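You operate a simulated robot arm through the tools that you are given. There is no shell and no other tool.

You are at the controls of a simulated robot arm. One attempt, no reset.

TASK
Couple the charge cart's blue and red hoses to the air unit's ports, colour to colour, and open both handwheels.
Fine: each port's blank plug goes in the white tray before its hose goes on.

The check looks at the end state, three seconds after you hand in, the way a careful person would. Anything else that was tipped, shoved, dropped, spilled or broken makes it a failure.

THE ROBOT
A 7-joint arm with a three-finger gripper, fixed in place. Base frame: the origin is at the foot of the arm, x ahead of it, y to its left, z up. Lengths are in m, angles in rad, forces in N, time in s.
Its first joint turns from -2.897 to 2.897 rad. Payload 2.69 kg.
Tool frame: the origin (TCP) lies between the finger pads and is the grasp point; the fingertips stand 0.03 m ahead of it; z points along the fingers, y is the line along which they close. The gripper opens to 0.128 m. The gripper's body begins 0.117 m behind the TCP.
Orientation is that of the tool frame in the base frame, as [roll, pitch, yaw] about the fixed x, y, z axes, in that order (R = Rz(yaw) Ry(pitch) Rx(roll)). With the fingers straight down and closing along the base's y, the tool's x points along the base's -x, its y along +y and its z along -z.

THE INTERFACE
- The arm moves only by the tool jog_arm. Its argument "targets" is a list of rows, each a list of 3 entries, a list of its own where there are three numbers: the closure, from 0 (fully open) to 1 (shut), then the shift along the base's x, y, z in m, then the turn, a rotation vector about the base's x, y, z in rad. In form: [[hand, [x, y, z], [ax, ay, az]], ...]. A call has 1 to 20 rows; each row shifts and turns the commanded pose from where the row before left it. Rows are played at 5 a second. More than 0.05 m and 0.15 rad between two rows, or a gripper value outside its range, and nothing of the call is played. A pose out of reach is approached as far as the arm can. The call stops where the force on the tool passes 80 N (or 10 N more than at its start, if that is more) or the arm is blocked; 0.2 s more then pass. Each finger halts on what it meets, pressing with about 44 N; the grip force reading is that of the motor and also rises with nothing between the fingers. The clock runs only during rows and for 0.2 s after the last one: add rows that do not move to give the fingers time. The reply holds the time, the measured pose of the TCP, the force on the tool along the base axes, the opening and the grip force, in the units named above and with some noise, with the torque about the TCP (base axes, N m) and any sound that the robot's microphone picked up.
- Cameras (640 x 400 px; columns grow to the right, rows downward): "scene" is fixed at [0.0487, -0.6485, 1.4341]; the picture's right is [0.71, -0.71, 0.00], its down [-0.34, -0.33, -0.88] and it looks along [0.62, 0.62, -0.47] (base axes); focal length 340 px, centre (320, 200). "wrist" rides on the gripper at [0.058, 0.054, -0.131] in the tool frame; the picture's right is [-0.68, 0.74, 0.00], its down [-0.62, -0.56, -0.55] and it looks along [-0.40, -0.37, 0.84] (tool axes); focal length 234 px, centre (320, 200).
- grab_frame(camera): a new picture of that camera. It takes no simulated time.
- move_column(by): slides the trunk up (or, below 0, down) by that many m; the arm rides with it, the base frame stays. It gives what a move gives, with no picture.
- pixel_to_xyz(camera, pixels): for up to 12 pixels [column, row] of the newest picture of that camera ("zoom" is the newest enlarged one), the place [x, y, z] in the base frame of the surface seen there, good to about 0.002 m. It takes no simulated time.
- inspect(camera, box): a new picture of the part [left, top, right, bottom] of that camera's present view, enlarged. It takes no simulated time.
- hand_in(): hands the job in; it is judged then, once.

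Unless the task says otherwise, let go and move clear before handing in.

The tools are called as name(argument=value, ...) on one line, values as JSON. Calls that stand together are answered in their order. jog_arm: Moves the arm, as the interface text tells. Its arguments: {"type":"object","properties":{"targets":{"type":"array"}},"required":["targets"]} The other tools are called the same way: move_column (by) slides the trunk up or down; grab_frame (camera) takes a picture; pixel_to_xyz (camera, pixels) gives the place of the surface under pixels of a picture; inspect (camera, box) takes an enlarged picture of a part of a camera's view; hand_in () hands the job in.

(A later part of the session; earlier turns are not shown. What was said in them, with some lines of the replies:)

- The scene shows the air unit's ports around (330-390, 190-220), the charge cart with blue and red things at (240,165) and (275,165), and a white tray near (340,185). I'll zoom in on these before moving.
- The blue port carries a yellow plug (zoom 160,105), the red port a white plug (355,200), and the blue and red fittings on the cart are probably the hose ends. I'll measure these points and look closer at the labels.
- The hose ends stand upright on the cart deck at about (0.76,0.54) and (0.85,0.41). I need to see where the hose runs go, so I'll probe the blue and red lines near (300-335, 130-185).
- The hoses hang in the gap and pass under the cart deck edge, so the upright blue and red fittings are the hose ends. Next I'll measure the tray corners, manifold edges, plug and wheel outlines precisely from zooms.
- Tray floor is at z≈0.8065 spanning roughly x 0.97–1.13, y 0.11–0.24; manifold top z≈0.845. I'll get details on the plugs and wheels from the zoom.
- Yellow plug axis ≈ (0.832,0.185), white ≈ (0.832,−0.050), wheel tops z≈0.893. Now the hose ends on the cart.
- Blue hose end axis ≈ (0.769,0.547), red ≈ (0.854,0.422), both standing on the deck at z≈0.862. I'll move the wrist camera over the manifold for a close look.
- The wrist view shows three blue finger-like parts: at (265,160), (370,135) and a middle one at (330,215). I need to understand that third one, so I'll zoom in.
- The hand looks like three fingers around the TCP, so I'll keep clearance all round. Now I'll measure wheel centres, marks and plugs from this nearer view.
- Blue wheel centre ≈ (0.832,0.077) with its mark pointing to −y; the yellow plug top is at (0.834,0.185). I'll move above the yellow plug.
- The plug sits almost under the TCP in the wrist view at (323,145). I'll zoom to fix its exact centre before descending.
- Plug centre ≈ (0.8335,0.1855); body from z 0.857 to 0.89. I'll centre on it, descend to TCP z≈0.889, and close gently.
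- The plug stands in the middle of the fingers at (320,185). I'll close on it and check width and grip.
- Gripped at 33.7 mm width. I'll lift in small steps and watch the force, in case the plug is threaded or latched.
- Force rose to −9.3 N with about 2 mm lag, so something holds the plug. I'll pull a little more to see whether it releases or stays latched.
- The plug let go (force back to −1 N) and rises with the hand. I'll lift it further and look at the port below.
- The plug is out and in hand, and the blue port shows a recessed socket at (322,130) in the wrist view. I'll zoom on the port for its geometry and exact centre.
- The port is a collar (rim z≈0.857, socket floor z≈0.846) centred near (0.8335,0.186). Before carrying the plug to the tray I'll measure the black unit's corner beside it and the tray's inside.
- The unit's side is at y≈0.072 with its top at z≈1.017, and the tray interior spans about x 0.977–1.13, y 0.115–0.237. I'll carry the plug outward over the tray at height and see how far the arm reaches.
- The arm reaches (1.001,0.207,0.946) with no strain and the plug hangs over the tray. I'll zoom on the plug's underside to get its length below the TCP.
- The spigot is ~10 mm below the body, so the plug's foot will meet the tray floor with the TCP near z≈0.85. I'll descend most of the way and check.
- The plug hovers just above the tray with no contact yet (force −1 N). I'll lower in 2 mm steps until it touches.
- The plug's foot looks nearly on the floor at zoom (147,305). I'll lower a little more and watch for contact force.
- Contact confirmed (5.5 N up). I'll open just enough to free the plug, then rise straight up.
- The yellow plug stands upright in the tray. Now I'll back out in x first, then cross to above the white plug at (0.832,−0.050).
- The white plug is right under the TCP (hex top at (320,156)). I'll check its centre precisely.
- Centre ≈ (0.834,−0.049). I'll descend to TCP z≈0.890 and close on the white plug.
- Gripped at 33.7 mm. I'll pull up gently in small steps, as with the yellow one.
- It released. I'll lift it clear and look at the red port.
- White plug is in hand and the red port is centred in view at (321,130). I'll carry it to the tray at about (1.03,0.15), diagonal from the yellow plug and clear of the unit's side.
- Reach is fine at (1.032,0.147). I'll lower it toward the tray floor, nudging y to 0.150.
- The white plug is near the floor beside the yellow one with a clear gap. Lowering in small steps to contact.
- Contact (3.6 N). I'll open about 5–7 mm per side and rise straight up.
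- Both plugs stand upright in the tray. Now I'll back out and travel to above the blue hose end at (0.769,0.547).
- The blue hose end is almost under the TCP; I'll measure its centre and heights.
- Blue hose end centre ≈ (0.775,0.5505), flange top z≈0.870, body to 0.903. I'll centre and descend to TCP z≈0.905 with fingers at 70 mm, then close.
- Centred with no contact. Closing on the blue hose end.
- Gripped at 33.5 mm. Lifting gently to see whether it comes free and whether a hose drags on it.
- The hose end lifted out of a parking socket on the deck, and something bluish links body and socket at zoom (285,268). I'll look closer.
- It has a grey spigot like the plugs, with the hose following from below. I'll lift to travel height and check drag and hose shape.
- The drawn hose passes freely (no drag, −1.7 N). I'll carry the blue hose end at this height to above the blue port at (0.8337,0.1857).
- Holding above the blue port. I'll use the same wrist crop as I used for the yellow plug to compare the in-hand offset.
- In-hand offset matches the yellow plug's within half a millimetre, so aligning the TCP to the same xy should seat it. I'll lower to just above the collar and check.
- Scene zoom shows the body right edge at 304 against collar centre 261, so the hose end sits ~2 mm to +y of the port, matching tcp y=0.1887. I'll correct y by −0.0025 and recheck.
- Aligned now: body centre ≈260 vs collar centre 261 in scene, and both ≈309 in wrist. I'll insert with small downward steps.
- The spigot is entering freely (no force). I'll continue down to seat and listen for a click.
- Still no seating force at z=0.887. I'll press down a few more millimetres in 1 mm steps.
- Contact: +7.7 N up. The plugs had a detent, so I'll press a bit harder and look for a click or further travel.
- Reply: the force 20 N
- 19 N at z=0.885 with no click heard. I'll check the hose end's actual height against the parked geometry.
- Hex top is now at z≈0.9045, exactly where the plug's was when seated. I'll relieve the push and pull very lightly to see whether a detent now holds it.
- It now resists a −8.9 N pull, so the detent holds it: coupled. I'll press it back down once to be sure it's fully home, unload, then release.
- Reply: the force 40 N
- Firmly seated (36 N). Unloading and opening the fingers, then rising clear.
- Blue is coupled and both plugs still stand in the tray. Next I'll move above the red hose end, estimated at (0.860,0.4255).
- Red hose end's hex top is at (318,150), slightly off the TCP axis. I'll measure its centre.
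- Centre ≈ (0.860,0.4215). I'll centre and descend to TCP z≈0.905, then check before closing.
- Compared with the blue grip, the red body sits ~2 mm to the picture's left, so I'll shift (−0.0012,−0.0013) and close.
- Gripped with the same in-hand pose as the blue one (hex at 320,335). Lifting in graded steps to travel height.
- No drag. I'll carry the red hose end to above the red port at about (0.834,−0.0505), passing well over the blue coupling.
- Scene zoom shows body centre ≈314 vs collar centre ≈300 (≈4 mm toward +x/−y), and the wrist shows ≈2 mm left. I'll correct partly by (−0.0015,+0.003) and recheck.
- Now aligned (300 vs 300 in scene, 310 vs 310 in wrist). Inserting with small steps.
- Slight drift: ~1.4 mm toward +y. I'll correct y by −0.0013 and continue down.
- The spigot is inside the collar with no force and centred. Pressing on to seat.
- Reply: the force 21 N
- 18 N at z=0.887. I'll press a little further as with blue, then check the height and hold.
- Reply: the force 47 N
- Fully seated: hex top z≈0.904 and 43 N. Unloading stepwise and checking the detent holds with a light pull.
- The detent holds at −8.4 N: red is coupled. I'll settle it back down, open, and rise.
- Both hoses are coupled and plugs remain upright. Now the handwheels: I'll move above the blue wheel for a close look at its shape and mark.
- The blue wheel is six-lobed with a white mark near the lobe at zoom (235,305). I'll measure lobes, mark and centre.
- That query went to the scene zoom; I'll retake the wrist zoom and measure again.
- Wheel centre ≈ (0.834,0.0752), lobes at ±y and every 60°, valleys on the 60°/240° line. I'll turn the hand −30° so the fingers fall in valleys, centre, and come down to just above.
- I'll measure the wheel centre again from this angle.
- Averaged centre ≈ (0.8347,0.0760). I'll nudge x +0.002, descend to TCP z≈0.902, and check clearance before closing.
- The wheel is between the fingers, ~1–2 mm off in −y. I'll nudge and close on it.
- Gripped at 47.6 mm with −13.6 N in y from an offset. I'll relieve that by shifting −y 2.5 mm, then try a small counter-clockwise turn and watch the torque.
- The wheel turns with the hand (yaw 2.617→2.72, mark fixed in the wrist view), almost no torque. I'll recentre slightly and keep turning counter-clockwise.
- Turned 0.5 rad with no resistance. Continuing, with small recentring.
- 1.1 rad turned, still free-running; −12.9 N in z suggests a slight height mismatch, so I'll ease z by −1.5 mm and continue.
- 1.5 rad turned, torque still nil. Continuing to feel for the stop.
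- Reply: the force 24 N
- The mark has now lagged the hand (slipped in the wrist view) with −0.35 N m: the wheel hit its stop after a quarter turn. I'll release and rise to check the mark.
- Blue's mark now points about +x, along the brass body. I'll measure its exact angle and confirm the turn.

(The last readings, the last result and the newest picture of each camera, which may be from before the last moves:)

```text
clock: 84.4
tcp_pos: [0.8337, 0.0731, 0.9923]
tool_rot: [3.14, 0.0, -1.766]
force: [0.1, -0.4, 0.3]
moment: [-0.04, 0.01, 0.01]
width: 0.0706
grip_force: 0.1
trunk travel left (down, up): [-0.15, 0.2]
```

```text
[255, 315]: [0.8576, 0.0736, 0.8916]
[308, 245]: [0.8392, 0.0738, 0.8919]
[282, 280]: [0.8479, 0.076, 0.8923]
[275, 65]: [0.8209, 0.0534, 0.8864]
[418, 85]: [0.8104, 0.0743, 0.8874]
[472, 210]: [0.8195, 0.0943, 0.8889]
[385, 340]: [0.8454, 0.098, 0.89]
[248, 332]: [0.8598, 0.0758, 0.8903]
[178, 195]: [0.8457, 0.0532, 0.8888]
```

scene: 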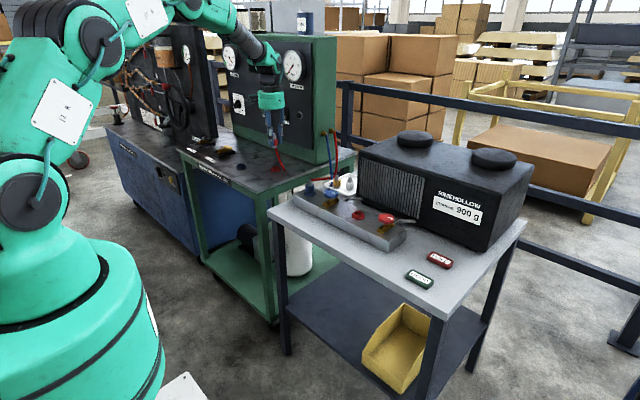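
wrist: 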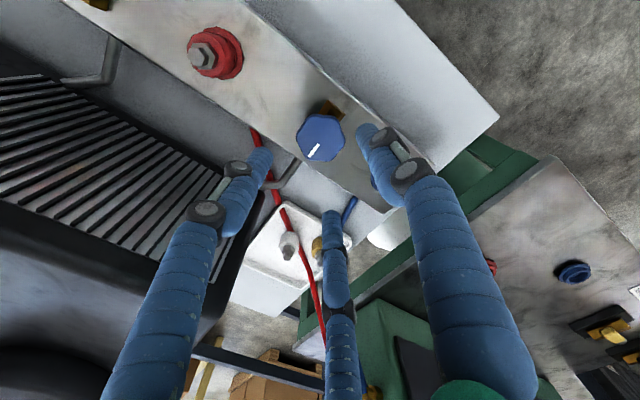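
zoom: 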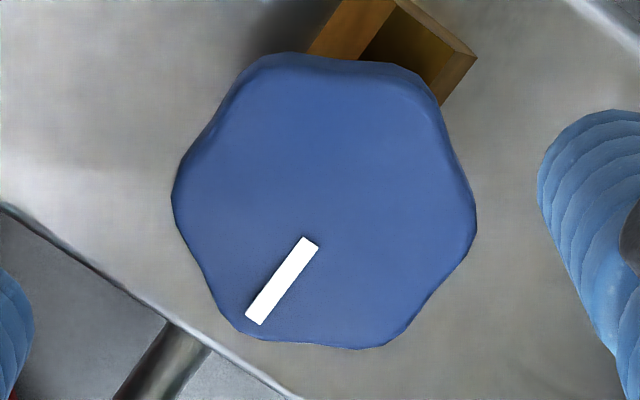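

The mark runs from (0.839,0.074) to (0.858,0.074): exactly +x, a full 90° to the stop. Now I'll turn the hand back and move above the red wheel near (0.834,−0.160).

jog_arm(targets=[[0.45, [0, -0.0179, 0], [0, 0, -0.146]], [0.45, [0, -0.0179, 0], [0, 0, -0.146]], [0.45, [0, -0.0179, 0], [0, 0, -0.146]], [0.45, [0, -0.0179, 0], [0, 0, -0.146]], [0.45, [0, -0.0179, 0], [0, 0, -0.146]], [0.45, [0, -0.0179, 0], [0, 0, -0.146]], [0.45, [0, -0.0179, 0], [0, 0, -0.146]], [0.45, [0, -0.0179, 0], [0, 0, -0.146]], [0.45, [0, -0.0179, 0], [0, 0, -0.146]], [0.45, [0, -0.0179, 0], [0, 0, -0.146]], [0.45, [0, -0.0179, 0], [0, 0, -0.146]], [0.45, [0, -0.0179, 0], [0, 0, -0.146]], [0.45, [0, -0.0179, 0], [0, 0, -0.148]], [0.45, [0, 0, 0], [0, 0, 0]]])

grab_frame(camera="wrist")

inspect(camera="wrist", box=[285, 95, 365, 170])

```text
clock: 87.4
tcp_pos: [0.8349, -0.1561, 0.9922]
tool_rot: [-3.14, 0.001, 2.616]
force: [0.9, 0.6, -0.3]
moment: [0.04, 0.02, 0.0]
width: 0.0704
grip_force: 0.2
trunk travel left (down, up): [-0.15, 0.2]
```

```text
taken
```

wrist: 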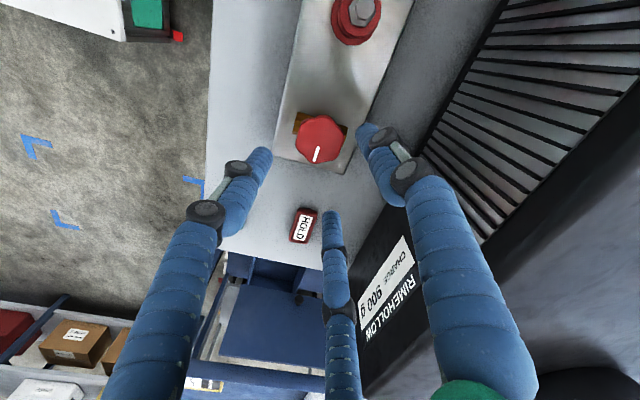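

```text
5.33 times, centred on (325, 132) of wrist
```

zoom: 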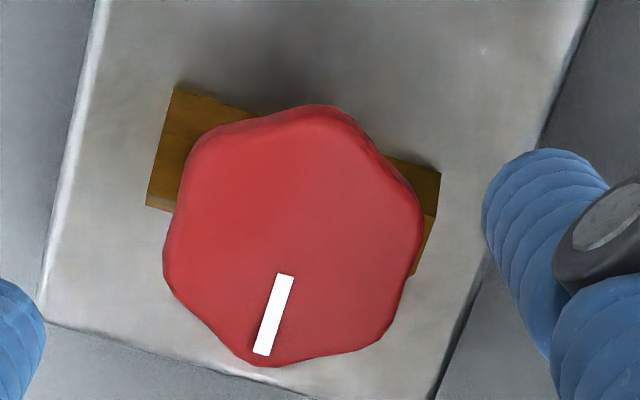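

The red wheel is under the hand with its mark toward −y. I'll measure its lobes for the centre.

pixel_to_xyz(camera="zoom", pixels=[[318, 112], [415, 205], [375, 340], [268, 358], [170, 265], [200, 145], [264, 345], [284, 282], [292, 235]])

```text
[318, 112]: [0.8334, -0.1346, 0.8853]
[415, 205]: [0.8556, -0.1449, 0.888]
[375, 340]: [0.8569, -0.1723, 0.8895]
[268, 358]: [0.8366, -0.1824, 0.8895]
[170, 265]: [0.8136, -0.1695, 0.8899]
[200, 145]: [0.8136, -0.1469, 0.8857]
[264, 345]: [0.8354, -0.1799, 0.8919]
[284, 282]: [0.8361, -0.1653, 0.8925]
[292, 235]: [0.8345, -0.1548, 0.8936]
```

Red wheel centre ≈ (0.8345,−0.159). I'll shift and descend to z≈0.902.

jog_arm(targets=[[0.45, [-0.0005, -0.0033, -0.03], [0, 0, 0]], [0.45, [0, 0, -0.03], [0, 0, 0]], [0.45, [0, 0, -0.018], [0, 0, 0]], [0.45, [0, 0, -0.012], [0, 0, 0]], [0.45, [0, 0, 0], [0, 0, 0]]])

grab_frame(camera="wrist")

inspect(camera="scene", box=[350, 185, 430, 245])

```text
clock: 88.6
tcp_pos: [0.8345, -0.1625, 0.9024]
tool_rot: [-3.142, 0.0, 2.618]
force: [0.3, -0.7, 0.4]
moment: [-0.01, 0.0, 0.0]
width: 0.0702
grip_force: 0.0
trunk travel left (down, up): [-0.15, 0.2]
```

```text
taken
```

wrist: 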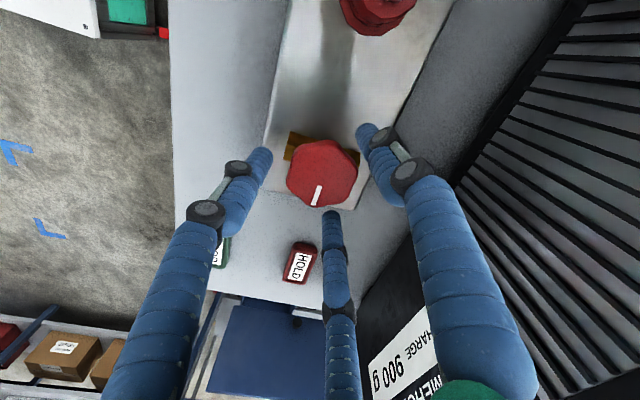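

```text
6.67 times, centred on (390, 215) of scene
```

zoom: 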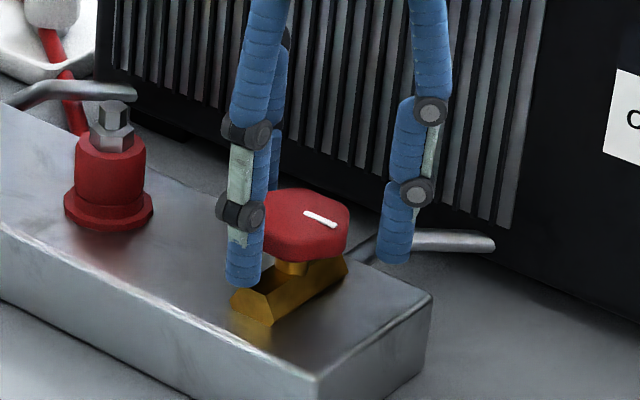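

TCP y reads −0.1625, a bit past the wheel centre. I'll remeasure the wheel from here.

inspect(camera="wrist", box=[270, 125, 370, 220])

pixel_to_xyz(camera="wrist", pixels=[[330, 143], [357, 162], [351, 194], [320, 205], [289, 188], [292, 154], [322, 172], [314, 202], [320, 188]])

```text
4.21 times, centred on (320, 172) of wrist
```

zoom: 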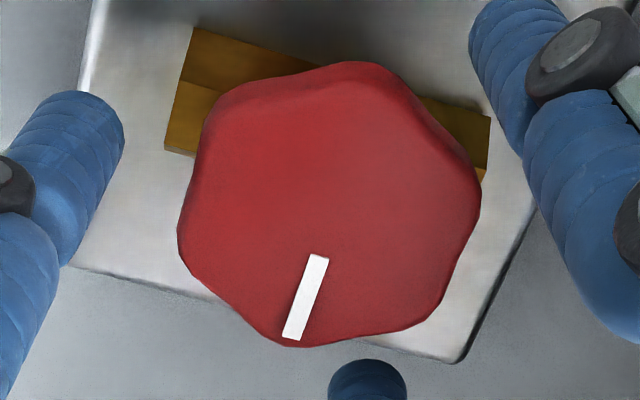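

```text
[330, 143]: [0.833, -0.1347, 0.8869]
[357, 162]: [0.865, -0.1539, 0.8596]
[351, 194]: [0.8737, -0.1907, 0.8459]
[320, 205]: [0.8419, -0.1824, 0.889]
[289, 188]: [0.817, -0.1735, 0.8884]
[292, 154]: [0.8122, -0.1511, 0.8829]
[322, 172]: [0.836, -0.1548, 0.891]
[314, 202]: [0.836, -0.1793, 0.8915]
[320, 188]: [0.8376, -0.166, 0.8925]
```

Wheel centre is ~2.5 mm toward +y of the TCP. I'll nudge and close on it.

jog_arm(targets=[[0.45, [0, 0.0025, 0], [0, 0, 0]], [0.55, [0, 0, 0], [0, 0, 0]], [0.65, [0, 0, 0], [0, 0, 0]], [0.8, [0, 0, 0], [0, 0, 0]], [1.0, [0, 0, 0], [0, 0, 0]], [1.0, [0, 0, 0], [0, 0, 0]]])

inspect(camera="wrist", box=[260, 120, 380, 230])

```text
clock: 90.0
tcp_pos: [0.8344, -0.1587, 0.9015]
tool_rot: [-3.14, 0.0, 2.618]
force: [6.9, -13.5, -1.0]
moment: [-0.28, -0.14, -0.01]
width: 0.047
grip_force: 45.0
trunk travel left (down, up): [-0.15, 0.2]
```

```text
3.64 times, centred on (320, 175) of wrist
```

zoom: 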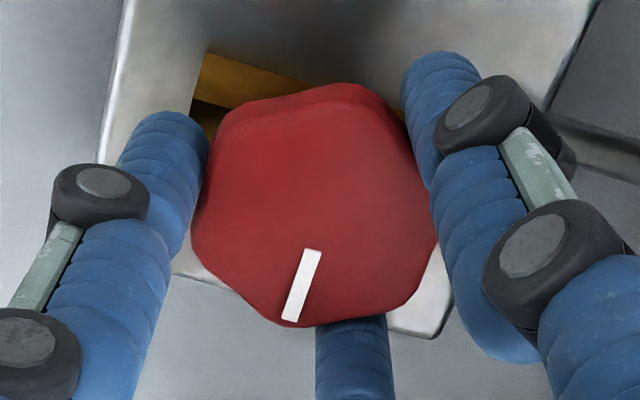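

Gripped at 47 mm. Relieving the −y force slightly and turning counter-clockwise in stages.

jog_arm(targets=[[1.0, [0.0005, -0.0013, 0], [0, 0, 0]], [1.0, [0, 0, 0], [0, 0, 0.1]], [1.0, [0, 0, 0], [0, 0, 0.1]], [1.0, [0, 0, 0], [0, 0, 0.1]], [1.0, [0, 0, 0], [0, 0, 0.1]], [1.0, [0, 0, 0], [0, 0, 0.1]], [1.0, [0, 0, 0], [0, 0, 0]]])

inspect(camera="wrist", box=[260, 120, 380, 230])

```text
clock: 91.6
tcp_pos: [0.8352, -0.1598, 0.9021]
tool_rot: [-3.141, -0.003, 3.119]
force: [-0.9, -10.2, -4.7]
moment: [-0.19, 0.16, -0.01]
width: 0.0468
grip_force: 45.6
trunk travel left (down, up): [-0.15, 0.2]
```

```text
3.64 times, centred on (320, 175) of wrist
```

zoom: 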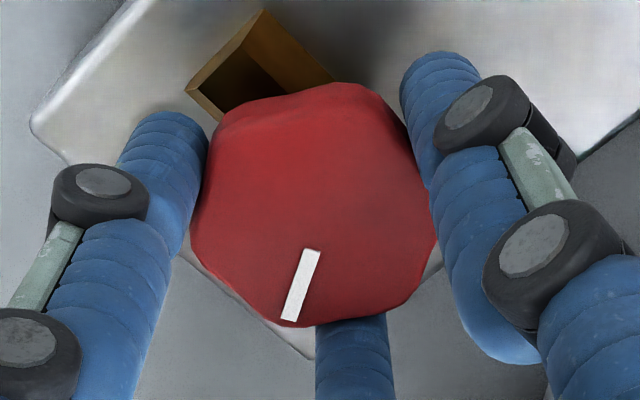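

The red wheel turns with the hand. Continuing counter-clockwise.

jog_arm(targets=[[1.0, [0, -0.0015, -0.0005], [0, 0, 0.1]], [1.0, [0, 0, 0], [0, 0, 0.1]], [1.0, [0, 0, 0], [0, 0, 0.1]], [1.0, [0, 0, 0], [0, 0, 0.1]], [1.0, [0, 0, 0], [0, 0, 0.1]], [1.0, [0, 0, 0], [0, 0, 0]]])

inspect(camera="wrist", box=[260, 120, 380, 230])

```text
clock: 93.0
tcp_pos: [0.8356, -0.1593, 0.9025]
tool_rot: [-3.141, -0.001, -2.665]
force: [-0.9, 16.8, -9.5]
moment: [0.72, -0.49, 0.03]
width: 0.0466
grip_force: 45.4
trunk travel left (down, up): [-0.15, 0.2]
```

```text
3.64 times, centred on (320, 175) of wrist
```

zoom: 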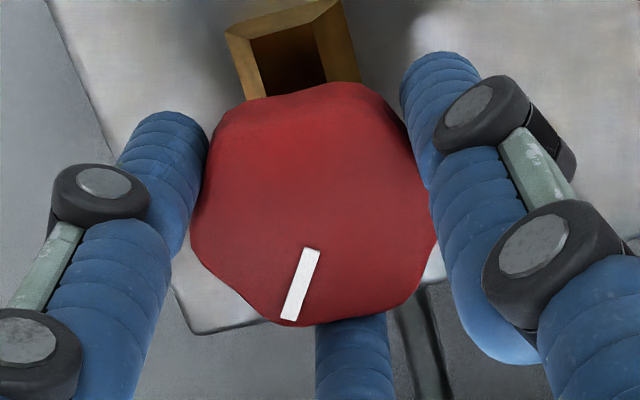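

1.0 rad turned. Recentring (+y, slightly down) and continuing.

jog_arm(targets=[[1.0, [0, 0.0015, -0.001], [0, 0, 0.1]], [1.0, [0, 0, 0], [0, 0, 0.1]], [1.0, [0, 0, 0], [0, 0, 0.1]], [1.0, [0, 0, 0], [0, 0, 0.1]], [1.0, [0, 0, 0], [0, 0, 0]]])

jog_arm(targets=[[1.0, [0, 0, 0], [0, 0, 0.1]], [1.0, [0, 0, 0], [0, 0, 0.1]], [1.0, [0, 0, 0], [0, 0, 0.08]], [1.0, [0, 0, 0], [0, 0, 0]]])

inspect(camera="wrist", box=[260, 120, 380, 230])

```text
clock: 94.2
tcp_pos: [0.8355, -0.1596, 0.9019]
tool_rot: [-3.14, 0.0, -2.265]
force: [7.4, 4.5, -6.8]
moment: [-0.25, -0.34, 0.01]
width: 0.0466
grip_force: 44.6
trunk travel left (down, up): [-0.15, 0.2]
```

```text
clock: 95.2
tcp_pos: [0.8355, -0.1583, 0.9019]
tool_rot: [-3.139, 0.001, -1.985]
force: [10.1, 2.6, 1.1]
moment: [0.14, -0.17, -0.07]
width: 0.0467
grip_force: 44.9
trunk travel left (down, up): [-0.15, 0.2]
```

```text
3.64 times, centred on (320, 175) of wrist
```

zoom: 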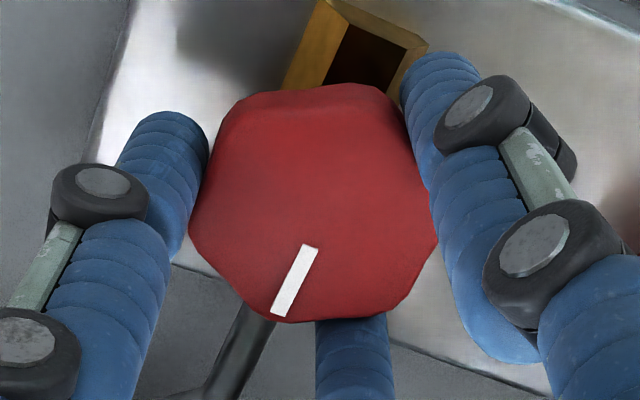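

The mark is beginning to lag the hand, so the stop is near. One more small turn to make sure, then release.

jog_arm(targets=[[1.0, [-0.001, 0, 0], [0, 0, 0.08]], [1.0, [0, 0, 0], [0, 0, 0.08]], [1.0, [0, 0, 0], [0, 0, 0]]])

jog_arm(targets=[[0.6, [0, 0, 0], [0, 0, 0]], [0.5, [0, 0, 0], [0, 0, 0]], [0.45, [0, 0, 0], [0, 0, 0]], [0.45, [0, 0, 0.03], [0, 0, 0]], [0.45, [0, 0, 0.03], [0, 0, 0]], [0.45, [0, 0, 0.03], [0, 0, 0]], [0.45, [0, 0, 0.02], [0, 0, 0]], [0.45, [0, 0, 0], [0, 0, 0]]])

grab_frame(camera="wrist")

inspect(camera="wrist", box=[285, 95, 365, 170])

```text
clock: 96.0
tcp_pos: [0.8353, -0.1599, 0.9012]
tool_rot: [-3.139, 0.0, -1.826]
force: [17.4, -5.1, 2.0]
moment: [-0.11, -0.71, -0.29]
width: 0.0468
grip_force: 45.2
trunk travel left (down, up): [-0.15, 0.2]
```

```text
clock: 97.8
tcp_pos: [0.833, -0.1583, 1.0107]
tool_rot: [-3.141, 0.0, -1.825]
force: [-0.2, -0.8, -0.3]
moment: [0.01, -0.03, 0.0]
width: 0.0703
grip_force: 0.0
trunk travel left (down, up): [-0.15, 0.2]
```

```text
taken
```

wrist: 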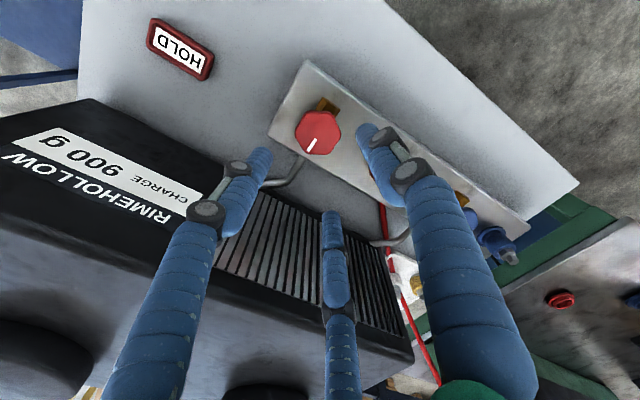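

```text
5.33 times, centred on (325, 132) of wrist
```

zoom: 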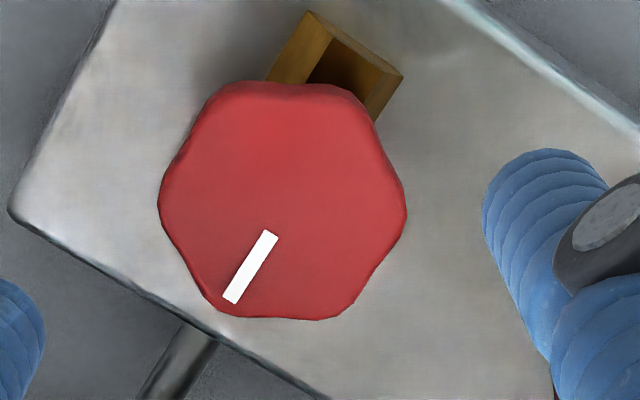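

The stop torque (−0.29 N m) appeared and the hand is clear. I'll verify the red mark's angle and inspect the whole setup.

pixel_to_xyz(camera="zoom", pixels=[[234, 295], [268, 238], [250, 268]])

inspect(camera="scene", box=[280, 150, 420, 250])

grab_frame(camera="scene")

```text
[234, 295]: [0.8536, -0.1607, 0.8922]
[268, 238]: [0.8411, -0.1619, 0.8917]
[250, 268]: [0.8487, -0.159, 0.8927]
```

```text
4.00 times, centred on (350, 200) of scene
```

zoom: 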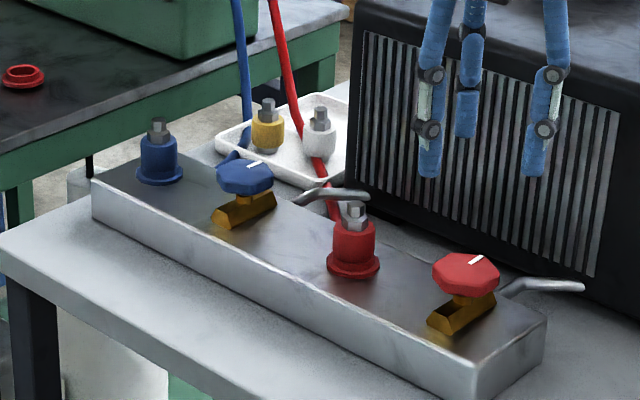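

```text
taken
```

scene: 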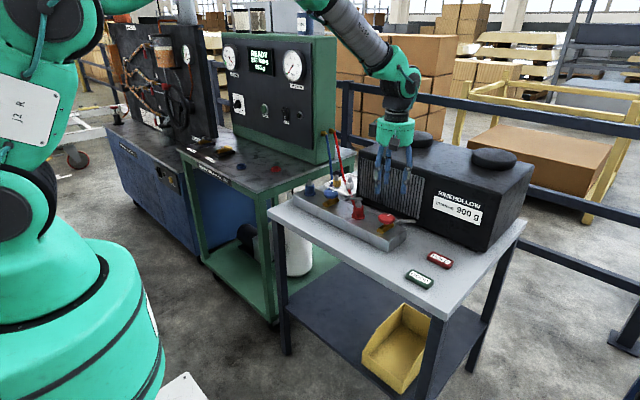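

Both marks point to +x, both hoses sit on their ports and both plugs are upright. I'll check the console, and then verify the seating heights of both couplings once more.

inspect(camera="scene", box=[210, 30, 330, 130])

inspect(camera="scene", box=[300, 175, 380, 225])

pixel_to_xyz(camera="scene", pixels=[[309, 181], [309, 183], [310, 187], [358, 204], [358, 202], [358, 212], [347, 177], [360, 180]])

```text
4.00 times, centred on (270, 80) of scene
```

zoom: 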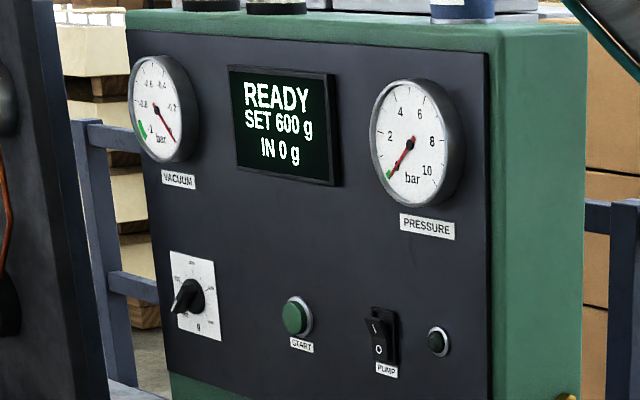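

```text
8.00 times, centred on (340, 200) of scene
```

zoom: 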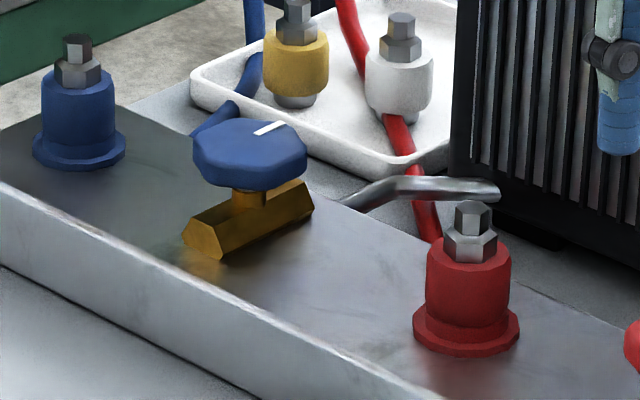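

```text
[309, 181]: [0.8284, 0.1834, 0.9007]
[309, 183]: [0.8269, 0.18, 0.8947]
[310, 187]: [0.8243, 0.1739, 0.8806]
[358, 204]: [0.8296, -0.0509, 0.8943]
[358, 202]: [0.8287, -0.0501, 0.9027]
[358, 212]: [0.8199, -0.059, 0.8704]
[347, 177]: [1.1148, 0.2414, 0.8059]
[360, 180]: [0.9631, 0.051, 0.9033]
```

Both couplings are flush on their collars, both wheels are a quarter turn open, and the console wasn't touched. I'll move the arm well clear before handing in.

jog_arm(targets=[[0.45, [0, 0, 0.04], [0, 0, -0.14]], [0.45, [-0.02, 0, 0.04], [0, 0, -0.14]], [0.45, [-0.03, 0.01, 0.03], [0, 0, -0.14]], [0.45, [-0.03, 0.02, 0.02], [0, 0, -0.14]], [0.45, [-0.03, 0.02, 0.01], [0, 0, -0.14]], [0.45, [-0.03, 0.02, 0], [0, 0, -0.14]], [0.45, [-0.03, 0.02, 0], [0, 0, -0.14]], [0.45, [-0.02, 0.02, 0], [0, 0, -0.14]], [0.45, [0, 0, 0], [0, 0, 0]]])

grab_frame(camera="scene")

inspect(camera="scene", box=[280, 150, 460, 290])

grab_frame(camera="wrist")

```text
clock: 99.8
tcp_pos: [0.6413, -0.0505, 1.1494]
tool_rot: [-3.141, 0.0, -2.948]
force: [0.1, -0.2, 0.1]
moment: [-0.03, -0.03, 0.0]
width: 0.0705
grip_force: 0.1
trunk travel left (down, up): [-0.15, 0.2]
```

```text
taken
```

scene: 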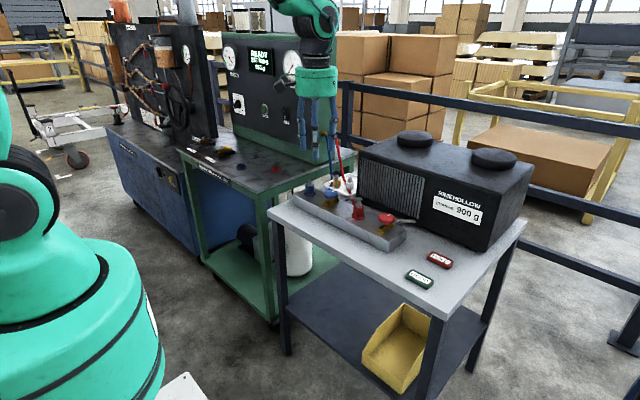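

```text
2.86 times, centred on (370, 220) of scene
```

zoom: 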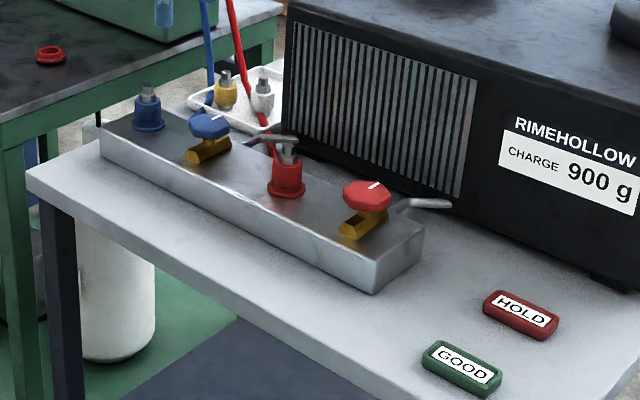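

```text
taken
```

wrist: 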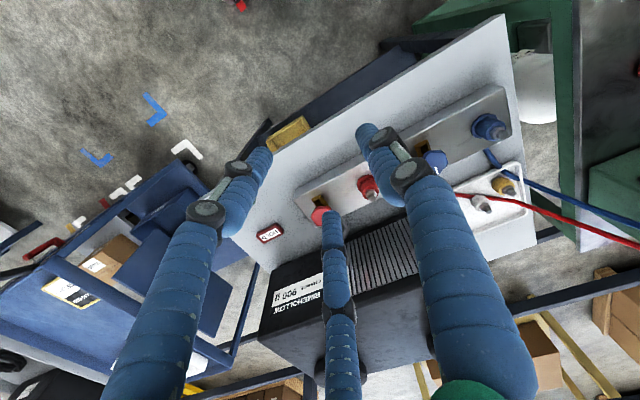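

The final pictures show the blue and red hoses on their matching ports, both wheel marks turned to +x, and both plugs upright in the white tray. Nothing else has moved and the arm is clear, so I'm handing in.

hand_in()

```text
The job is handed in.
```

I've handed the job in, and the final pictures show everything in place; the check's verdict hasn't come back to me.

- **Plugs:** I moved the yellow plug (blue port) and the white plug (red port) to the white tray before fitting either hose. Both are standing upright in it.
- **Hoses:** blue is on the blue port and red is on the red port. Each held against a test pull of about 8–9 N, and their tops sit at the same height as the plugs did when fitted. I heard no click from either one.
- **Handwheels:** I turned both a quarter turn counter-clockwise until they stopped. Their white marks now line up with the brass valve bodies. I took counter-clockwise as open; nothing on the wheels says which way.

Nothing else was knocked or moved in the pictures, and the cart's console and the GOOD and HOLD tags were left alone. The arm is clear of the bench.
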